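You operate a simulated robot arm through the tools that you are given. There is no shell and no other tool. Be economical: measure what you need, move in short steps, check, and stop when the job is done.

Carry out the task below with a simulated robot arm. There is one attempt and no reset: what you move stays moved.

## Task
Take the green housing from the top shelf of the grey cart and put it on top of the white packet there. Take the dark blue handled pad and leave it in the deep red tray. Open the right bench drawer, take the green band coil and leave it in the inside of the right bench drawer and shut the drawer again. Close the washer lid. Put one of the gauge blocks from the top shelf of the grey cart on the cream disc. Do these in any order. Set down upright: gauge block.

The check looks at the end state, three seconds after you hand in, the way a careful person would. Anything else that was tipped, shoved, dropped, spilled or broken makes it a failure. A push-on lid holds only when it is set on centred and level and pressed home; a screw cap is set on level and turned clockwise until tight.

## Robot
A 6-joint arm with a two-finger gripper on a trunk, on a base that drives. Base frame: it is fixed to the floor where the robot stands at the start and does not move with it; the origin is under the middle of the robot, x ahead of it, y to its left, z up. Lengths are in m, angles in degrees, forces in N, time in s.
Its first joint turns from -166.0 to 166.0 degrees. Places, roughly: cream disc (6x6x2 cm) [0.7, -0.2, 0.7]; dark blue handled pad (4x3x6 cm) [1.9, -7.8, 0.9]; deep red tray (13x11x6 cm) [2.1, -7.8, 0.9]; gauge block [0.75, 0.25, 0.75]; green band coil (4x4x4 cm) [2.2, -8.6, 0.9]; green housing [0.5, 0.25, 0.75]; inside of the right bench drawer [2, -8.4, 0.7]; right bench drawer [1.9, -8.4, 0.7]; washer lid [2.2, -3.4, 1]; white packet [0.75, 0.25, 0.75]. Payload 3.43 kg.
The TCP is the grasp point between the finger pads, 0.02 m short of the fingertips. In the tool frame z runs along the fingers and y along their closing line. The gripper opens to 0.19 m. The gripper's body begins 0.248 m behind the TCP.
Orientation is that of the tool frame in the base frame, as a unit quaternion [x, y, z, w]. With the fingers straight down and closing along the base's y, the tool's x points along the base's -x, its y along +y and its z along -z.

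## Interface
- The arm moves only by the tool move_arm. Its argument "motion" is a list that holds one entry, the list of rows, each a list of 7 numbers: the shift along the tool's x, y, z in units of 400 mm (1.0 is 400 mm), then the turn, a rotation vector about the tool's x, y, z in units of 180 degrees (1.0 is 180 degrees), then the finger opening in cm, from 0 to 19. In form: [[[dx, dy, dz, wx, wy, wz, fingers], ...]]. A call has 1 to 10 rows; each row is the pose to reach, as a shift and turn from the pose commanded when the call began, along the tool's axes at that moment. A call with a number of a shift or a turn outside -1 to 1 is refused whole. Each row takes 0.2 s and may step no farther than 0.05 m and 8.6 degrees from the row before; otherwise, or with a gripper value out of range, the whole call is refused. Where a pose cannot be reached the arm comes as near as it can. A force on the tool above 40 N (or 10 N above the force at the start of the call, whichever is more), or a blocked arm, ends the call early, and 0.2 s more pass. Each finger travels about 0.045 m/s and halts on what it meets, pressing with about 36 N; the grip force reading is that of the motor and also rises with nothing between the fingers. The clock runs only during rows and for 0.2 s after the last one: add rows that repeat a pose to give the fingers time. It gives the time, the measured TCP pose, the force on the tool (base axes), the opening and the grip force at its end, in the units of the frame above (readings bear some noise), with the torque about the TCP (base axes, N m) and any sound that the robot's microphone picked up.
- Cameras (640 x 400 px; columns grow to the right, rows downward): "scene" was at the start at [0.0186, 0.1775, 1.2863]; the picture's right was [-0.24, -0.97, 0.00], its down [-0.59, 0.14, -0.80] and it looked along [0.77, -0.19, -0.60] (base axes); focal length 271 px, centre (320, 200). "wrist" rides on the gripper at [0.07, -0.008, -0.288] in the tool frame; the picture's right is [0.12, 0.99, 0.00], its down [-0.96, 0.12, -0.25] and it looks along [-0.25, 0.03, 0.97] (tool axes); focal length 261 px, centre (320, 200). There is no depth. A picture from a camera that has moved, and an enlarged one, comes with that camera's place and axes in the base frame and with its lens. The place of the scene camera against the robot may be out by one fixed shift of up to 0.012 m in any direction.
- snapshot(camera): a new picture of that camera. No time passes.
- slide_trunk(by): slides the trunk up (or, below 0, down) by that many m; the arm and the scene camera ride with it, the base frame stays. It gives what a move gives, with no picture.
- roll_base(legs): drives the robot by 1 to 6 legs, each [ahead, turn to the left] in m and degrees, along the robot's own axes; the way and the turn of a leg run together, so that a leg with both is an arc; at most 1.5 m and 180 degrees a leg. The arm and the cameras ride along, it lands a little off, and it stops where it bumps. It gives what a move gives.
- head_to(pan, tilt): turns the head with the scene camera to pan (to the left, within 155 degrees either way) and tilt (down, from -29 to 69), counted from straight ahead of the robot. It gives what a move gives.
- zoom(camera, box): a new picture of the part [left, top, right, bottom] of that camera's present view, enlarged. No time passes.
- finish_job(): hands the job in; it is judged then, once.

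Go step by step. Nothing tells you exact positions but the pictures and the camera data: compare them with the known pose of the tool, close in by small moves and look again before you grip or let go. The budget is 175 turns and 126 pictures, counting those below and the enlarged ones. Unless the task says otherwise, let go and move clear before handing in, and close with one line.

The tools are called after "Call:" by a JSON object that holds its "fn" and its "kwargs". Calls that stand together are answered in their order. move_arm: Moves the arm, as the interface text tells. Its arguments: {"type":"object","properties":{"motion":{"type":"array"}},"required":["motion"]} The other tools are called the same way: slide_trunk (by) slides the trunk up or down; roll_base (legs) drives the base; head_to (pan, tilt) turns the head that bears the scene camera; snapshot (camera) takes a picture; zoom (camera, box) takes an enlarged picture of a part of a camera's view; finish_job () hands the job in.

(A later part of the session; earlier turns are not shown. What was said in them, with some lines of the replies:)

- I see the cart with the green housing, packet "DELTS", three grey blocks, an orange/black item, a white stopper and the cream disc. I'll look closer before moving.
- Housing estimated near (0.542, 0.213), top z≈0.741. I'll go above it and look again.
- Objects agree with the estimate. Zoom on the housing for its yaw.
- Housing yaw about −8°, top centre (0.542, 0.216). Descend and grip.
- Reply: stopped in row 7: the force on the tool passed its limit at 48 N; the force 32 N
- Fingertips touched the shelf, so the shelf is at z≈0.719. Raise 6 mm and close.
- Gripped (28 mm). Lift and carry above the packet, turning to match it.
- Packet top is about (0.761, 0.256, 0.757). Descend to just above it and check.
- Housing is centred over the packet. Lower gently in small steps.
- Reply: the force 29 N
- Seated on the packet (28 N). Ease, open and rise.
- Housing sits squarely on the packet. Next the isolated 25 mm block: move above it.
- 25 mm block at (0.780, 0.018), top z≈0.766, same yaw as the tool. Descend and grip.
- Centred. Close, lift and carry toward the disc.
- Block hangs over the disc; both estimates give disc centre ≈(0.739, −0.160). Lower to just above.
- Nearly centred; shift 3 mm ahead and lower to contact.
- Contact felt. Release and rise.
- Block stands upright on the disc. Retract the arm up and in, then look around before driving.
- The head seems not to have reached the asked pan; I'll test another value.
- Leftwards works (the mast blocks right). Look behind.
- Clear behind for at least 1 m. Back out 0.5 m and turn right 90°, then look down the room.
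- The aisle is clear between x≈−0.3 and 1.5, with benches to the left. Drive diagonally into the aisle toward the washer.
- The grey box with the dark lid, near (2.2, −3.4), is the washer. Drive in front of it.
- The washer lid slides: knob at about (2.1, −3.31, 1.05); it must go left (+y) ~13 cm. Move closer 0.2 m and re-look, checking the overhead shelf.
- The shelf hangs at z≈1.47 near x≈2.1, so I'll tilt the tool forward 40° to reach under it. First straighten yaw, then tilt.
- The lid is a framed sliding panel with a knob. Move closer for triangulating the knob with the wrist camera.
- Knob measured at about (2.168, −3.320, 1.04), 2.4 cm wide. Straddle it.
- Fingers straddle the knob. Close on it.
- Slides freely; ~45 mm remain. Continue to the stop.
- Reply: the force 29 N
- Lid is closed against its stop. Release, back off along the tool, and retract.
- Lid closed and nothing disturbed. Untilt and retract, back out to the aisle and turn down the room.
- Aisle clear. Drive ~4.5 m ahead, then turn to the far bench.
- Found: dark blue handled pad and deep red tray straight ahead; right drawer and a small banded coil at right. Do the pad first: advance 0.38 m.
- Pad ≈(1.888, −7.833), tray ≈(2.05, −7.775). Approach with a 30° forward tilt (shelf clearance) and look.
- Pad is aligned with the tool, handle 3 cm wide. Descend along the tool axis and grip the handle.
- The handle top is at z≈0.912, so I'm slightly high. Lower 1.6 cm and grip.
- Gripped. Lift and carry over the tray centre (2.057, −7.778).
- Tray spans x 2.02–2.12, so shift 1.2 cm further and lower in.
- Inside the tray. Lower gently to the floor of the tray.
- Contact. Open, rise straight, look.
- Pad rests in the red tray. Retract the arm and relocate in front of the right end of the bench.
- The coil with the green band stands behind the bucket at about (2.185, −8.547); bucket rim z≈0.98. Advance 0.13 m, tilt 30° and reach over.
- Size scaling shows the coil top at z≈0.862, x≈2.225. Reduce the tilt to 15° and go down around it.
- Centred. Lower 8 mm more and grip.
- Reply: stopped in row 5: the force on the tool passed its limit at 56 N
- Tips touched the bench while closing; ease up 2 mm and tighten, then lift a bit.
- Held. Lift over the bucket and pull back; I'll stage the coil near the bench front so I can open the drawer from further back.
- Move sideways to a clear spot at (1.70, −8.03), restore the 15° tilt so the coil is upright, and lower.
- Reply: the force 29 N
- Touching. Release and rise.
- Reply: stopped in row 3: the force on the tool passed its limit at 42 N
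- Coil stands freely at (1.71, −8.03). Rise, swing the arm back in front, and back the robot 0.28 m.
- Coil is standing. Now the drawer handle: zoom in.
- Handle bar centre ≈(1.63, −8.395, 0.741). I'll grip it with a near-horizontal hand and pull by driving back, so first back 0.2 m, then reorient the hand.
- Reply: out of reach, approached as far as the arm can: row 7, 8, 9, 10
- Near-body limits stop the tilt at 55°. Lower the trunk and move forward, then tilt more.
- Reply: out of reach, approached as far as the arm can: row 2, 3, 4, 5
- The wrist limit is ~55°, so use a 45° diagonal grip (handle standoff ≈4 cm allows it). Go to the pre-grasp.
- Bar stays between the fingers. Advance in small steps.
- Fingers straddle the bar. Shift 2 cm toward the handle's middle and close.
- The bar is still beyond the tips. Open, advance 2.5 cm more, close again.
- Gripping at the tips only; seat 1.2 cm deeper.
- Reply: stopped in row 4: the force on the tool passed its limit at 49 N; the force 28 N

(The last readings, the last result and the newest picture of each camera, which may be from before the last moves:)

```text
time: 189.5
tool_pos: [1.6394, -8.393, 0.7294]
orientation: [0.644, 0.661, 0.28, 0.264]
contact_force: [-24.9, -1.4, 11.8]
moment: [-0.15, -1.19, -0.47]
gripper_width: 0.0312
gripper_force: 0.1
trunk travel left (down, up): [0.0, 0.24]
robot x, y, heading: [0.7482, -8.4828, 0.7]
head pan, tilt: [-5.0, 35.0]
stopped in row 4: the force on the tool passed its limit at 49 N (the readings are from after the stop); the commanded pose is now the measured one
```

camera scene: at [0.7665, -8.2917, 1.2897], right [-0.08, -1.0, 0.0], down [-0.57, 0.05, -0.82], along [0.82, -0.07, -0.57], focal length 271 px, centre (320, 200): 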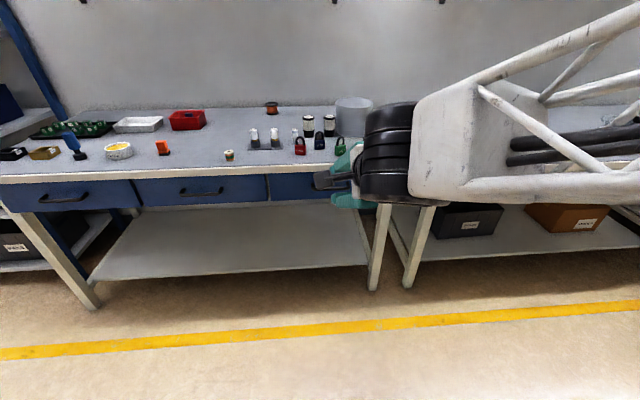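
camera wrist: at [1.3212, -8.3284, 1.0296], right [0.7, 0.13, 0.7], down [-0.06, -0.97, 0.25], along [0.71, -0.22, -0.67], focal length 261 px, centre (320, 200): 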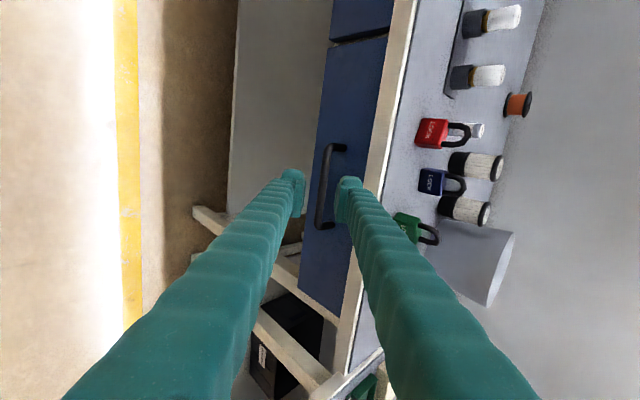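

Upper tip touches the drawer front, so that's as deep as it goes. Back off 2 mm and close.

Call:
{"fn": "move_arm", "kwargs": {"motion": [[[0, 0, -0.005, 0, 0, 0, 3.3], [0, 0, -0.005, 0, 0, 0, 2], [0, 0, -0.005, 0, 0, 0, 0.5], [0, 0, -0.005, 0, 0, 0, 0.5], [0, 0, -0.005, 0, 0, 0, 0.5]]]}}

Call:
{"fn": "zoom", "kwargs": {"camera": "wrist", "box": [260, 120, 380, 250]}}

```text
time: 190.7
tool_pos: [1.64, -8.3941, 0.7309]
orientation: [0.644, 0.661, 0.279, 0.264]
contact_force: [1.3, 1.5, 11.6]
moment: [0.62, 0.06, -0.67]
gripper_width: 0.0094
gripper_force: 42.5
trunk travel left (down, up): [0.0, 0.24]
robot x, y, heading: [0.7453, -8.4792, 0.4]
head pan, tilt: [-5.0, 35.0]
```

```text
3.08 times, centred on (320, 185) of wrist
camera zoom: at [1.4271, -8.3313, 0.9284], right [0.7, 0.13, 0.71], down [-0.06, -0.97, 0.25], along [0.72, -0.22, -0.66], focal length 802 px, centre (320, 246)
```

zoom: 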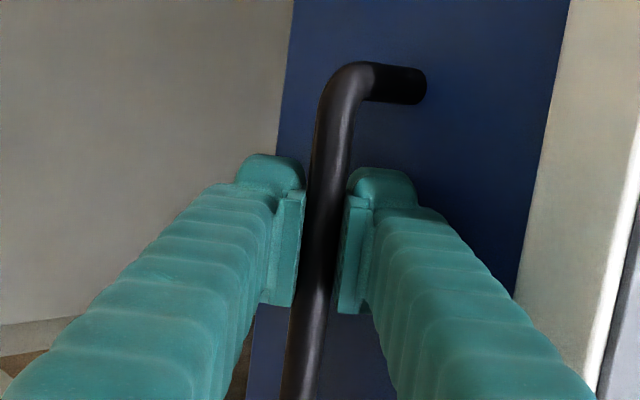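

Gripped (9.4 mm bar), with the upper finger hooked behind. Pull by driving back 5 cm and check.

Call:
{"fn": "roll_base", "kwargs": {"legs": [[-0.05, 0]]}}

Call:
{"fn": "zoom", "kwargs": {"camera": "scene", "box": [200, 110, 420, 240]}}

```text
time: 191.7
tool_pos: [1.5871, -8.3949, 0.7309]
orientation: [0.644, 0.661, 0.28, 0.264]
contact_force: [0.3, 4.0, 17.2]
moment: [0.76, 0.08, -0.65]
gripper_width: 0.009
gripper_force: 42.9
trunk travel left (down, up): [0.0, 0.24]
robot x, y, heading: [0.6934, -8.483, 0.3]
head pan, tilt: [-5.0, 35.0]
```

```text
2.91 times, centred on (310, 175) of scene
camera zoom: at [0.7136, -8.292, 1.1898], right [-0.08, -1.0, 0.0], down [-0.57, 0.05, -0.82], along [0.82, -0.07, -0.57], focal length 788 px, centre (349, 273)
```

zoom: 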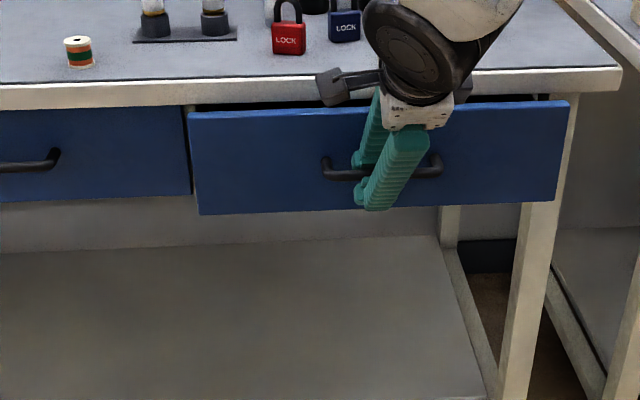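

The drawer is opening. Pull 17 cm more.

Call:
{"fn": "roll_base", "kwargs": {"legs": [[-0.17, 0]]}}

Call:
{"fn": "snapshot", "kwargs": {"camera": "scene"}}

```text
time: 193.1
tool_pos: [1.4187, -8.3915, 0.7285]
orientation: [0.642, 0.664, 0.28, 0.263]
contact_force: [-1.2, -33.9, 7.0]
moment: [0.91, 0.06, -0.82]
gripper_width: 0.009
gripper_force: 42.4
trunk travel left (down, up): [0.0, 0.24]
robot x, y, heading: [0.5256, -8.4848, 0.7]
head pan, tilt: [-5.0, 35.0]
```

```text
19 pictures are left
camera scene: at [0.5445, -8.2944, 1.1898], right [-0.08, -1.0, 0.0], down [-0.57, 0.05, -0.82], along [0.82, -0.06, -0.57], focal length 271 px, centre (320, 200)
```

scene: 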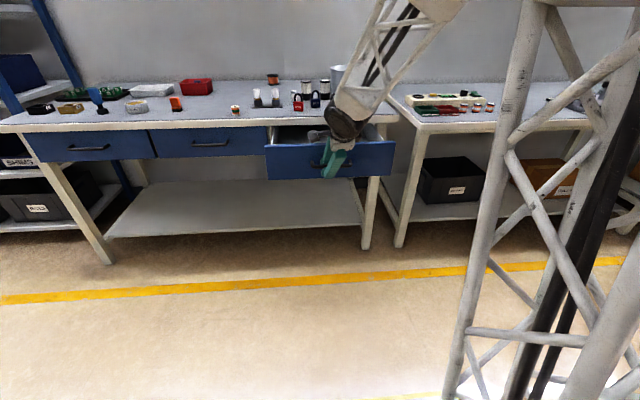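

Open ~22 cm. Release the handle, back off, and bring the hand upright.

Call:
{"fn": "move_arm", "kwargs": {"motion": [[[0, 0, 0, 0, 0, 0, 3.3], [0, 0, 0, 0, 0, 0, 3.3], [0, 0, -0.1, 0, 0, 0, 3.3], [0, 0, -0.2, 0, 0, 0, 4], [0, 0, -0.3, 0.042, 0, 0, 5], [0.0, 0.05, -0.4, 0.084, 0, 0, 6], [0, 0.1, -0.49, 0.126, 0, 0, 6], [0, 0.16, -0.57, 0.168, 0, 0, 6], [0, 0.22, -0.63, 0.21, 0, 0, 6], [0, 0.27, -0.69, 0.25, 0, 0, 6]]]}}

Call:
{"fn": "slide_trunk", "kwargs": {"by": 0.1}}

Call:
{"fn": "roll_base", "kwargs": {"legs": [[0.4, 0]]}}

Call:
{"fn": "snapshot", "kwargs": {"camera": "wrist"}}

```text
time: 195.3
tool_pos: [1.2958, -8.3952, 1.0011]
orientation: [0.693, 0.72, 0.004, -0.002]
contact_force: [-1.7, 0.7, 1.1]
moment: [0.01, -0.27, 0.0]
gripper_width: 0.0602
gripper_force: 0.1
trunk travel left (down, up): [0.0, 0.24]
robot x, y, heading: [0.5241, -8.4835, 0.3]
head pan, tilt: [-5.0, 35.0]
```

```text
time: 196.6
tool_pos: [1.2983, -8.3962, 1.101]
orientation: [0.694, 0.72, 0.005, -0.003]
contact_force: [-0.1, 1.4, -0.2]
moment: [-0.01, -0.01, -0.03]
gripper_width: 0.0595
gripper_force: 0.0
trunk travel left (down, up): [-0.1, 0.14]
robot x, y, heading: [0.5248, -8.4846, 0.3]
head pan, tilt: [-5.0, 35.0]
```

```text
time: 199.1
tool_pos: [1.6949, -8.3939, 1.1007]
orientation: [0.696, 0.718, 0.005, -0.003]
contact_force: [0.4, -0.8, -0.3]
moment: [0.02, -0.05, 0.01]
gripper_width: 0.0599
gripper_force: 0.2
trunk travel left (down, up): [-0.1, 0.14]
robot x, y, heading: [0.9245, -8.484, 0.5]
head pan, tilt: [-5.0, 35.0]
```

```text
18 pictures are left
camera wrist: at [1.683, -8.327, 1.3894], right [0.99, 0.15, 0.0], down [0.15, -0.96, 0.24], along [0.04, -0.23, -0.97], focal length 261 px, centre (320, 200)
```

wrist: 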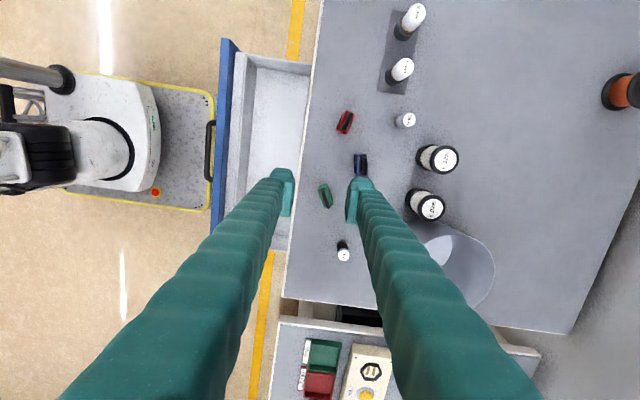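

Drawer interior is open and empty (x≈1.505–1.645). Go over the staged coil.

Call:
{"fn": "move_arm", "kwargs": {"motion": [[[0.11, 0.009, 0.02, 0, 0, 0, 7], [0.22, 0.018, 0.04, 0, 0, 0, 7], [0.33, 0.027, 0.06, 0, 0, 0, 7], [0.44, 0.036, 0.08, 0, 0, 0, 7], [0.55, 0.045, 0.1, 0, 0, 0, 7], [0.66, 0.054, 0.12, 0, 0, 0, 7], [0.77, 0.06, 0.15, 0, 0, 0, 7], [0.86, 0.065, 0.2, 0, 0, 0, 7], [0.906, 0.068, 0.25, 0, 0, 0, 7], [0.906, 0.068, 0.25, 0, 0, 0, 7]]]}}

Call:
{"fn": "snapshot", "kwargs": {"camera": "wrist"}}

```text
time: 201.3
tool_pos: [1.7127, -8.0312, 1.0041]
orientation: [0.695, 0.719, 0.004, -0.003]
contact_force: [0.3, 0.6, 0.2]
moment: [-0.01, 0.01, 0.0]
gripper_width: 0.0697
gripper_force: 0.1
trunk travel left (down, up): [-0.1, 0.14]
robot x, y, heading: [0.9266, -8.4799, 0.4]
head pan, tilt: [-5.0, 35.0]
```

```text
17 pictures are left
camera wrist: at [1.7005, -7.9625, 1.2936], right [0.99, 0.15, 0.0], down [0.15, -0.96, 0.24], along [0.04, -0.23, -0.97], focal length 261 px, centre (320, 200)
```

wrist: 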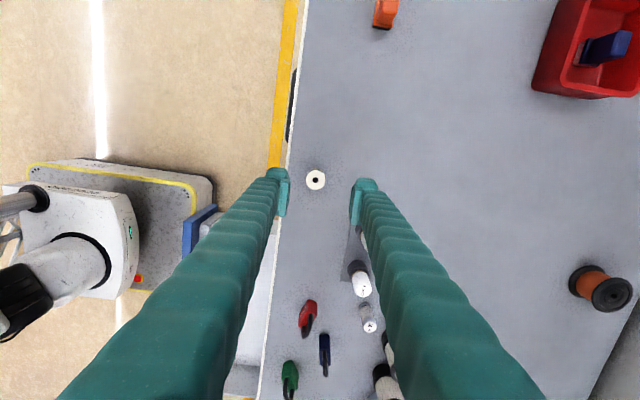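

Coil directly below. Descend and grip.

Call:
{"fn": "move_arm", "kwargs": {"motion": [[[0, -0.015, 0.1, 0, 0, 0, 7], [0, -0.015, 0.2, 0, 0, 0, 7], [0, -0.015, 0.28, 0, 0, 0, 7], [0, -0.015, 0.33, 0, 0, 0, 7], [0, -0.015, 0.35, 0, 0, 0, 7], [0, -0.015, 0.35, 0, 0, 0, 4.5], [0, -0.015, 0.35, 0, 0, 0, 3], [0, -0.015, 0.35, 0, 0, 0, 1.5], [0, -0.015, 0.35, 0, 0, 0, 1.5], [0, -0.015, 0.35, 0, 0, 0, 1.5]]]}}

```text
time: 203.5
tool_pos: [1.7054, -8.0302, 0.8663]
orientation: [0.696, 0.719, 0.004, -0.002]
contact_force: [-0.4, 1.2, -0.5]
moment: [0.0, 0.0, 0.01]
gripper_width: 0.0292
gripper_force: 36.0
trunk travel left (down, up): [-0.1, 0.14]
robot x, y, heading: [0.9251, -8.4798, 0.3]
head pan, tilt: [-5.0, 35.0]
```

Gripped. Lift and carry over the drawer.

Call:
{"fn": "move_arm", "kwargs": {"motion": [[[0, 0, -0.12, 0, 0, 0, 1.5], [0, 0, -0.24, 0, 0, 0, 1.5], [0, 0, -0.35, 0, 0, 0, 1.5], [-0.106, -0.05, -0.35, 0, 0, 0, 1.5], [-0.212, -0.1, -0.35, 0, 0, 0, 1.5], [-0.317, -0.15, -0.35, 0, 0, 0, 1.5], [-0.423, -0.2, -0.35, 0, 0, 0, 1.5], [-0.529, -0.25, -0.35, 0, 0, 0, 1.5], [-0.634, -0.3, -0.35, 0, 0, 0, 1.5], [-0.74, -0.348, -0.35, 0, 0, 0, 1.5]]]}}

Call:
{"fn": "snapshot", "kwargs": {"camera": "wrist"}}

```text
time: 205.7
tool_pos: [1.5732, -8.3298, 1.0018]
orientation: [0.695, 0.719, 0.004, -0.003]
contact_force: [0.6, 0.5, -1.5]
moment: [-0.17, 0.16, 0.01]
gripper_width: 0.029
gripper_force: 35.6
trunk travel left (down, up): [-0.1, 0.14]
robot x, y, heading: [0.9243, -8.4818, 0.3]
head pan, tilt: [-5.0, 35.0]
```

```text
16 pictures are left
camera wrist: at [1.5616, -8.261, 1.2904], right [0.99, 0.15, 0.0], down [0.15, -0.96, 0.24], along [0.04, -0.23, -0.97], focal length 261 px, centre (320, 200)
```

wrist: 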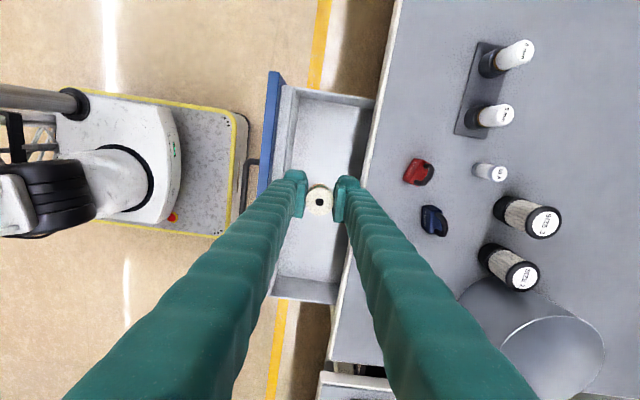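

Well placed. Lower into the drawer.

Call:
{"fn": "move_arm", "kwargs": {"motion": [[[0, 0, 0.11, 0, 0, 0, 1.5], [0, 0, 0.22, 0, 0, 0, 1.5], [0, 0, 0.33, 0, 0, 0, 1.5], [0, 0, 0.44, 0, 0, 0, 1.5], [0, 0, 0.54, 0, 0, 0, 1.5], [0, 0, 0.61, 0, 0, 0, 1.5], [0, 0, 0.61, 0, 0, 0, 1.5]]]}}

Call:
{"fn": "snapshot", "kwargs": {"camera": "wrist"}}

```text
time: 207.3
tool_pos: [1.5759, -8.3292, 0.7601]
orientation: [0.695, 0.719, 0.004, -0.003]
contact_force: [0.0, 0.0, -0.6]
moment: [0.0, -0.01, -0.02]
gripper_width: 0.0295
gripper_force: 36.2
trunk travel left (down, up): [-0.1, 0.14]
robot x, y, heading: [0.9223, -8.4775, 0.4]
head pan, tilt: [-5.0, 35.0]
```

```text
15 pictures are left
camera wrist: at [1.563, -8.261, 1.0487], right [0.99, 0.15, 0.0], down [0.15, -0.96, 0.24], along [0.04, -0.23, -0.97], focal length 261 px, centre (320, 200)
```

wrist: 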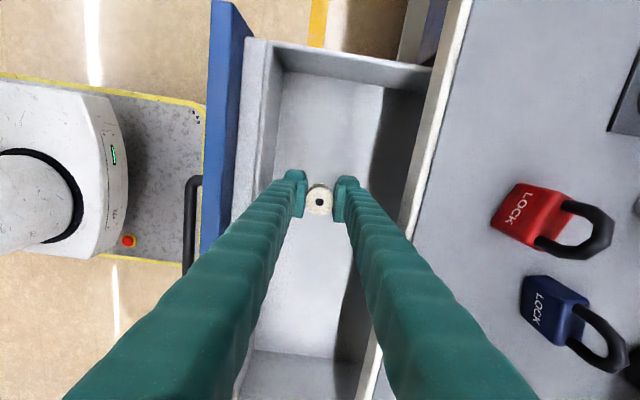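

Call:
{"fn": "move_arm", "kwargs": {"motion": [[[0, 0, 0.02, 0, 0, 0, 1.5], [0, 0, 0.04, 0, 0, 0, 1.5], [0, 0, 0.055, 0, 0, 0, 1.5], [0, 0, 0.07, 0, 0, 0, 1.5], [0, 0, 0.08, 0, 0, 0, 1.5], [0, 0, 0.09, 0, 0, 0, 1.5], [0, 0, 0.1, 0, 0, 0, 1.5], [0, 0, 0.11, 0, 0, 0, 1.5], [0, 0, 0.12, 0, 0, 0, 1.5], [0, 0, 0.13, 0, 0, 0, 1.5]]]}}

```text
time: 209.5
tool_pos: [1.5782, -8.3278, 0.7059]
orientation: [0.695, 0.719, 0.006, -0.001]
contact_force: [1.2, -2.2, 14.8]
moment: [-0.1, 0.02, 0.01]
gripper_width: 0.0293
gripper_force: 36.1
trunk travel left (down, up): [-0.1, 0.14]
robot x, y, heading: [0.9198, -8.4825, 0.3]
head pan, tilt: [-5.0, 35.0]
```

Touched the drawer floor. Release and rise.

Call:
{"fn": "move_arm", "kwargs": {"motion": [[[0, 0, -0.003, 0, 0, 0, 1.5], [0, 0, -0.004, 0, 0, 0, 4.3], [0, 0, -0.004, 0, 0, 0, 4.3], [0, 0, -0.08, 0, 0, 0, 4.3], [0, 0, -0.19, 0, 0, 0, 4.3], [0, 0, -0.3, 0, 0, 0, 4.3], [0, 0, -0.41, 0, 0, 0, 4.3], [0, 0, -0.52, 0, 0, 0, 4], [0, 0, -0.63, 0, 0, 0, 3], [0, 0, -0.7, 0, 0, 0, 2]]]}}

Call:
{"fn": "snapshot", "kwargs": {"camera": "wrist"}}

```text
time: 211.7
tool_pos: [1.5756, -8.332, 0.9849]
orientation: [0.696, 0.718, 0.004, -0.003]
contact_force: [0.7, -0.9, 0.2]
moment: [-0.02, 0.04, 0.03]
gripper_width: 0.02
gripper_force: 0.1
trunk travel left (down, up): [-0.1, 0.14]
robot x, y, heading: [0.9229, -8.481, 0.1]
head pan, tilt: [-5.0, 35.0]
```

```text
14 pictures are left
camera wrist: at [1.564, -8.2648, 1.2741], right [0.99, 0.15, 0.0], down [0.15, -0.96, 0.24], along [0.04, -0.23, -0.97], focal length 261 px, centre (320, 200)
```

wrist: 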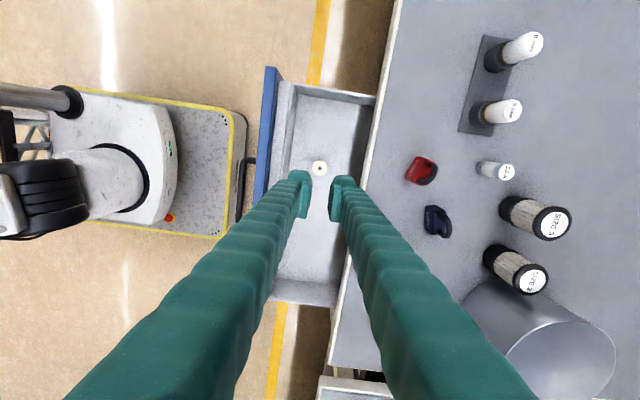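

The coil stands in the drawer. To close it: back off, tilt the closed hand ~50°, and push the drawer front just above the handle by driving forward.

Call:
{"fn": "roll_base", "kwargs": {"legs": [[-0.4, 0]]}}

Call:
{"fn": "slide_trunk", "kwargs": {"by": -0.1}}

Call:
{"fn": "move_arm", "kwargs": {"motion": [[[-0.02, 0.06, 0, -0.04, 0, 0, 0], [-0.04, 0.12, 0, -0.08, 0, 0, 0], [-0.06, 0.18, 0.03, -0.12, 0, 0, 0], [-0.08, 0.24, 0.07, -0.16, 0, 0, 0], [-0.105, 0.3, 0.12, -0.2, 0, 0, 0], [-0.13, 0.36, 0.18, -0.24, 0, 0, 0], [-0.155, 0.42, 0.24, -0.278, 0, 0, 0], [-0.185, 0.48, 0.29, -0.278, 0, 0, 0], [-0.185, 0.5175, 0.3175, -0.278, 0, 0, 0], [-0.185, 0.5175, 0.3175, -0.278, 0, 0, 0]]]}}

Call:
{"fn": "snapshot", "kwargs": {"camera": "wrist"}}

```text
time: 214.3
tool_pos: [1.1656, -8.3322, 0.9845]
orientation: [0.693, 0.721, 0.005, -0.003]
contact_force: [0.0, -0.6, 0.6]
moment: [-0.02, 0.03, 0.03]
gripper_width: 0.0196
gripper_force: 0.2
trunk travel left (down, up): [-0.1, 0.14]
robot x, y, heading: [0.5109, -8.4828, 0.8]
head pan, tilt: [-5.0, 35.0]
```

```text
time: 215.6
tool_pos: [1.1646, -8.331, 0.8849]
orientation: [0.692, 0.722, 0.004, -0.004]
contact_force: [-0.7, 0.6, -0.4]
moment: [0.0, 0.0, 0.0]
gripper_width: 0.0197
gripper_force: 0.0
trunk travel left (down, up): [0.0, 0.24]
robot x, y, heading: [0.511, -8.4872, 0.9]
head pan, tilt: [-5.0, 35.0]
```

```text
time: 217.8
tool_pos: [1.3722, -8.3914, 0.7611]
orientation: [0.629, 0.66, 0.306, 0.274]
contact_force: [0.3, -0.1, 0.7]
moment: [-0.04, 0.01, 0.0]
gripper_width: 0.0004
gripper_force: 34.7
out of reach, approached as far as the arm can: row 7, 8, 9, 10
trunk travel left (down, up): [0.0, 0.24]
robot x, y, heading: [0.5184, -8.4872, 0.4]
head pan, tilt: [-5.0, 35.0]
```

```text
13 pictures are left
camera wrist: at [1.1471, -8.3369, 0.9468], right [0.65, 0.14, 0.75], down [-0.05, -0.97, 0.23], along [0.76, -0.19, -0.63], focal length 261 px, centre (320, 200)
```

wrist: 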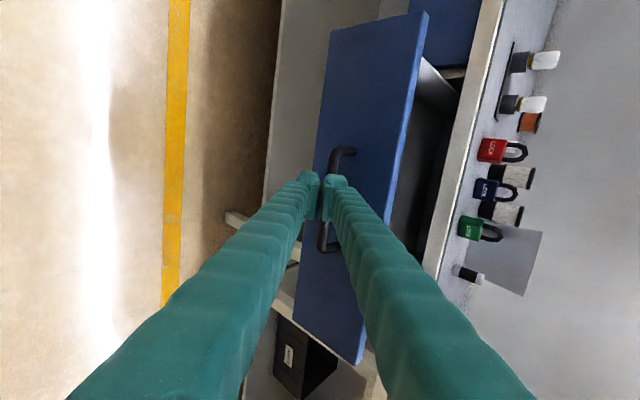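

Call:
{"fn": "move_arm", "kwargs": {"motion": [[[0, 0.027, 0.024, 0, 0, 0, 0], [0, 0.055, 0.05, 0, 0, 0, 0], [0, 0.082, 0.078, 0, 0, 0, 0], [0, 0.082, 0.078, 0, 0, 0, 0]]]}}

Call:
{"fn": "zoom", "kwargs": {"camera": "wrist", "box": [260, 130, 400, 250]}}

```text
time: 218.8
tool_pos: [1.4193, -8.3931, 0.7635]
orientation: [0.63, 0.654, 0.305, 0.286]
contact_force: [-0.6, -0.4, 3.0]
moment: [-0.04, 0.0, -0.06]
gripper_width: 0.0
gripper_force: 34.8
out of reach, approached as far as the arm can: row 1, 2
trunk travel left (down, up): [0.0, 0.24]
robot x, y, heading: [0.5101, -8.4834, 0.8]
head pan, tilt: [-5.0, 35.0]
```

```text
3.33 times, centred on (330, 190) of wrist
camera zoom: at [1.1912, -8.3341, 0.9461], right [0.64, 0.14, 0.76], down [-0.07, -0.97, 0.24], along [0.77, -0.21, -0.61], focal length 869 px, centre (287, 233)
```

zoom: 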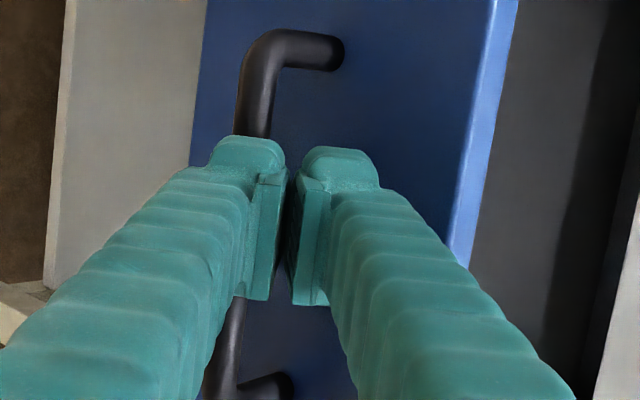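

Tips are just above the bar near the panel. Raise 5 mm, then drive forward 0.15 m to push.

Call:
{"fn": "move_arm", "kwargs": {"motion": [[[0, 0.0094, -0.0083, 0, 0, 0, 0], [0, 0.0094, -0.0083, 0, 0, 0, 0]]]}}

Call:
{"fn": "roll_base", "kwargs": {"legs": [[0.15, 0]]}}

Call:
{"fn": "snapshot", "kwargs": {"camera": "scene"}}

```text
time: 219.4
tool_pos: [1.4196, -8.3938, 0.7683]
orientation: [0.629, 0.653, 0.308, 0.288]
contact_force: [-0.8, -0.1, -0.6]
moment: [-0.01, 0.0, -0.01]
gripper_width: 0.0
gripper_force: 34.1
trunk travel left (down, up): [0.0, 0.24]
robot x, y, heading: [0.5098, -8.4836, 0.5]
head pan, tilt: [-5.0, 35.0]
```

```text
time: 220.8
tool_pos: [1.5683, -8.3883, 0.77]
orientation: [0.628, 0.654, 0.308, 0.287]
contact_force: [0.1, -0.3, -0.3]
moment: [0.01, 0.0, -0.01]
gripper_width: 0.0
gripper_force: 33.6
trunk travel left (down, up): [0.0, 0.24]
robot x, y, heading: [0.664, -8.4826, 0.7]
head pan, tilt: [-5.0, 35.0]
```

```text
11 pictures are left
camera scene: at [0.6811, -8.2922, 1.1897], right [-0.07, -1.0, 0.0], down [-0.57, 0.04, -0.82], along [0.82, -0.06, -0.57], focal length 271 px, centre (320, 200)
```

scene: 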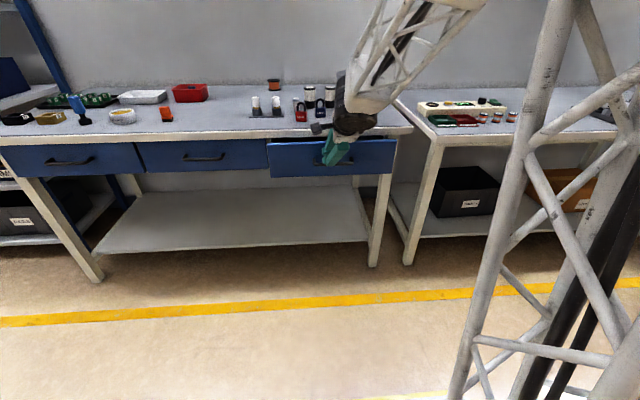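

Drawer follows. Drive 6 cm more, then finish with the arm.

Call:
{"fn": "roll_base", "kwargs": {"legs": [[0.06, 0]]}}

Call:
{"fn": "move_arm", "kwargs": {"motion": [[[0, 0.008, 0.009, 0, 0, 0, 0], [0, 0.016, 0.0185, 0, 0, 0, 0], [0, 0.025, 0.028, 0, 0, 0, 0], [0, 0.033, 0.0375, 0, 0, 0, 0], [0, 0.041, 0.047, 0, 0, 0, 0], [0, 0.05, 0.056, 0, 0, 0, 0]]]}}

Call:
{"fn": "snapshot", "kwargs": {"camera": "wrist"}}

```text
time: 221.7
tool_pos: [1.6321, -8.3877, 0.7683]
orientation: [0.629, 0.654, 0.308, 0.287]
contact_force: [-0.4, 1.2, -0.2]
moment: [0.02, 0.04, 0.0]
gripper_width: 0.0
gripper_force: 34.5
trunk travel left (down, up): [0.0, 0.24]
robot x, y, heading: [0.7251, -8.4816, 1.1]
head pan, tilt: [-5.0, 35.0]
```

```text
time: 222.6
tool_pos: [1.6443, -8.3885, 0.7671]
orientation: [0.628, 0.655, 0.307, 0.286]
contact_force: [-14.8, 0.3, 5.3]
moment: [-0.01, -0.32, -0.27]
gripper_width: 0.0
gripper_force: 34.0
trunk travel left (down, up): [0.0, 0.24]
robot x, y, heading: [0.7255, -8.4761, 1.0]
head pan, tilt: [-5.0, 35.0]
stopped in row 4: the force on the tool passed its limit at 52 N (the readings are from after the stop); the commanded pose is now the measured one
```

```text
10 pictures are left
camera wrist: at [1.4163, -8.3286, 0.9481], right [0.64, 0.14, 0.76], down [-0.07, -0.97, 0.24], along [0.77, -0.21, -0.61], focal length 261 px, centre (320, 200)
```

wrist: 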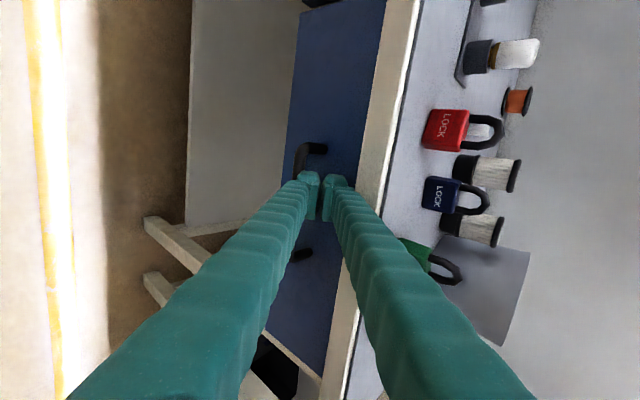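

Stopped by contact at the expected closed position. Back off 10 cm and check that it is flush.

Call:
{"fn": "move_arm", "kwargs": {"motion": [[[0, -0.02, -0.06, 0, 0, 0, 0], [0, -0.05, -0.14, 0, 0, 0, 0], [0, -0.08, -0.22, 0, 0, 0, 0], [0, -0.11, -0.3, 0, 0, 0, 0]]]}}

Call:
{"fn": "zoom", "kwargs": {"camera": "scene", "box": [200, 110, 420, 200]}}

```text
time: 223.6
tool_pos: [1.5244, -8.3934, 0.8094]
orientation: [0.629, 0.655, 0.306, 0.286]
contact_force: [0.7, -0.3, -0.6]
moment: [-0.02, 0.01, -0.01]
gripper_width: 0.0
gripper_force: 34.3
trunk travel left (down, up): [0.0, 0.24]
robot x, y, heading: [0.7218, -8.4792, 1.2]
head pan, tilt: [-5.0, 35.0]
```

```text
2.91 times, centred on (310, 155) of scene
camera zoom: at [0.744, -8.2911, 1.1896], right [-0.07, -1.0, 0.0], down [-0.57, 0.04, -0.82], along [0.82, -0.06, -0.57], focal length 788 px, centre (349, 331)
```

zoom: 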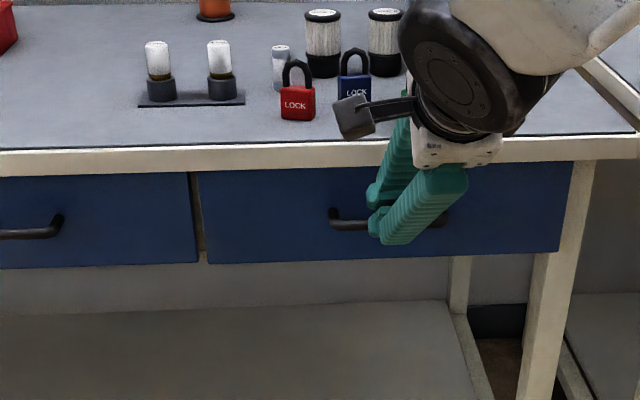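

The drawer seems ~5 mm short (perhaps my finger met the bench edge). Push again with fingers straddling the bar, lower, as in the earlier grip.

Call:
{"fn": "move_arm", "kwargs": {"motion": [[[0, 0.0375, 0.05, 0, 0, 0, 3.5], [0, 0.0375, 0.097, 0, 0, 0, 3.5], [0, 0.0375, 0.097, 0, 0, 0, 3.5], [0, 0.0375, 0.2, 0, 0, 0, 3.5], [0, 0.0375, 0.28, 0, 0, 0, 3.5], [0, 0.0375, 0.33, 0, 0, 0, 3.5], [0, 0.0375, 0.35, 0, 0, 0, 3.5], [0, 0.0375, 0.37, 0, 0, 0, 3.5], [0, 0.0375, 0.39, 0, 0, 0, 3.5], [0, 0.0375, 0.41, 0, 0, 0, 3.5]]]}}

Call:
{"fn": "zoom", "kwargs": {"camera": "scene", "box": [200, 110, 420, 200]}}

```text
time: 225.3
tool_pos: [1.6413, -8.3868, 0.745]
orientation: [0.63, 0.66, 0.301, 0.277]
contact_force: [-18.9, -1.8, 7.7]
moment: [-0.09, -0.86, -0.31]
gripper_width: 0.032
gripper_force: 0.1
out of reach, approached as far as the arm can: row 5, 6, 7, 8
trunk travel left (down, up): [0.0, 0.24]
robot x, y, heading: [0.7247, -8.483, 1.1]
head pan, tilt: [-5.0, 35.0]
stopped in row 8: the force on the tool passed its limit at 72 N (the readings are from after the stop); the commanded pose is now the measured one
```

```text
2.91 times, centred on (310, 155) of scene
camera zoom: at [0.7423, -8.2912, 1.1899], right [-0.07, -1.0, 0.0], down [-0.57, 0.04, -0.82], along [0.82, -0.06, -0.57], focal length 788 px, centre (349, 331)
```

zoom: 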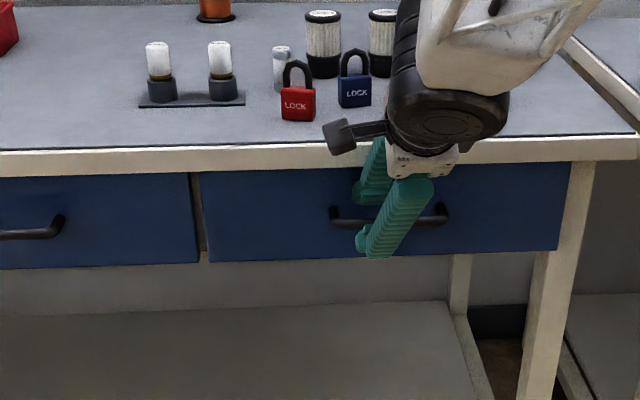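

Now flush with the neighbouring drawer. Retreat along the tool axis with fingers open, then verify.

Call:
{"fn": "move_arm", "kwargs": {"motion": [[[0, -0.005, -0.05, 0, 0, 0, 3.8], [0, -0.005, -0.1, 0, 0, 0, 3.8], [0, -0.005, -0.2, 0, 0, 0, 3.8], [0, -0.005, -0.3, 0, 0, 0, 3.8], [0, -0.005, -0.4, 0, 0, 0, 3.8]]]}}

Call:
{"fn": "roll_base", "kwargs": {"legs": [[-0.3, 0]]}}

Call:
{"fn": "zoom", "kwargs": {"camera": "scene", "box": [120, 60, 420, 210]}}

```text
time: 226.5
tool_pos: [1.5197, -8.3948, 0.8498]
orientation: [0.63, 0.66, 0.301, 0.277]
contact_force: [0.8, 0.1, -1.4]
moment: [-0.01, -0.03, -0.03]
gripper_width: 0.038
gripper_force: 0.0
trunk travel left (down, up): [0.0, 0.24]
robot x, y, heading: [0.7273, -8.4822, 1.2]
head pan, tilt: [-5.0, 35.0]
```

```text
time: 228.5
tool_pos: [1.22, -8.4001, 0.8503]
orientation: [0.63, 0.66, 0.301, 0.277]
contact_force: [-0.2, -0.2, 0.1]
moment: [0.01, -0.02, 0.01]
gripper_width: 0.0379
gripper_force: 0.0
trunk travel left (down, up): [0.0, 0.24]
robot x, y, heading: [0.4253, -8.4851, 1.1]
head pan, tilt: [-5.0, 35.0]
```

```text
2.13 times, centred on (270, 135) of scene
camera zoom: at [0.4422, -8.2964, 1.1897], right [-0.07, -1.0, 0.0], down [-0.57, 0.04, -0.82], along [0.82, -0.06, -0.57], focal length 578 px, centre (427, 339)
```

zoom: 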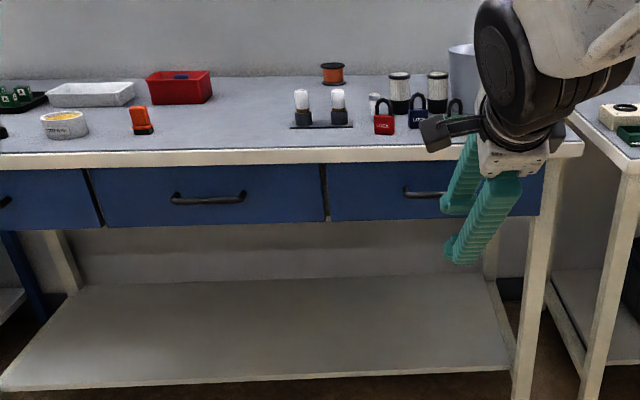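

All tasks look done and the bench is undisturbed: the drawer is flush, the pad is in the tray, and the arm is clear. Handing in.

Call:
{"fn": "finish_job", "kwargs": {}}

```text
The job is handed in.
```

All five tasks are done and the job is handed in: housing on the packet, 25 mm gauge block upright on the cream disc, washer lid closed, blue pad in the red tray, and green band coil in the right bench drawer, which is shut again.
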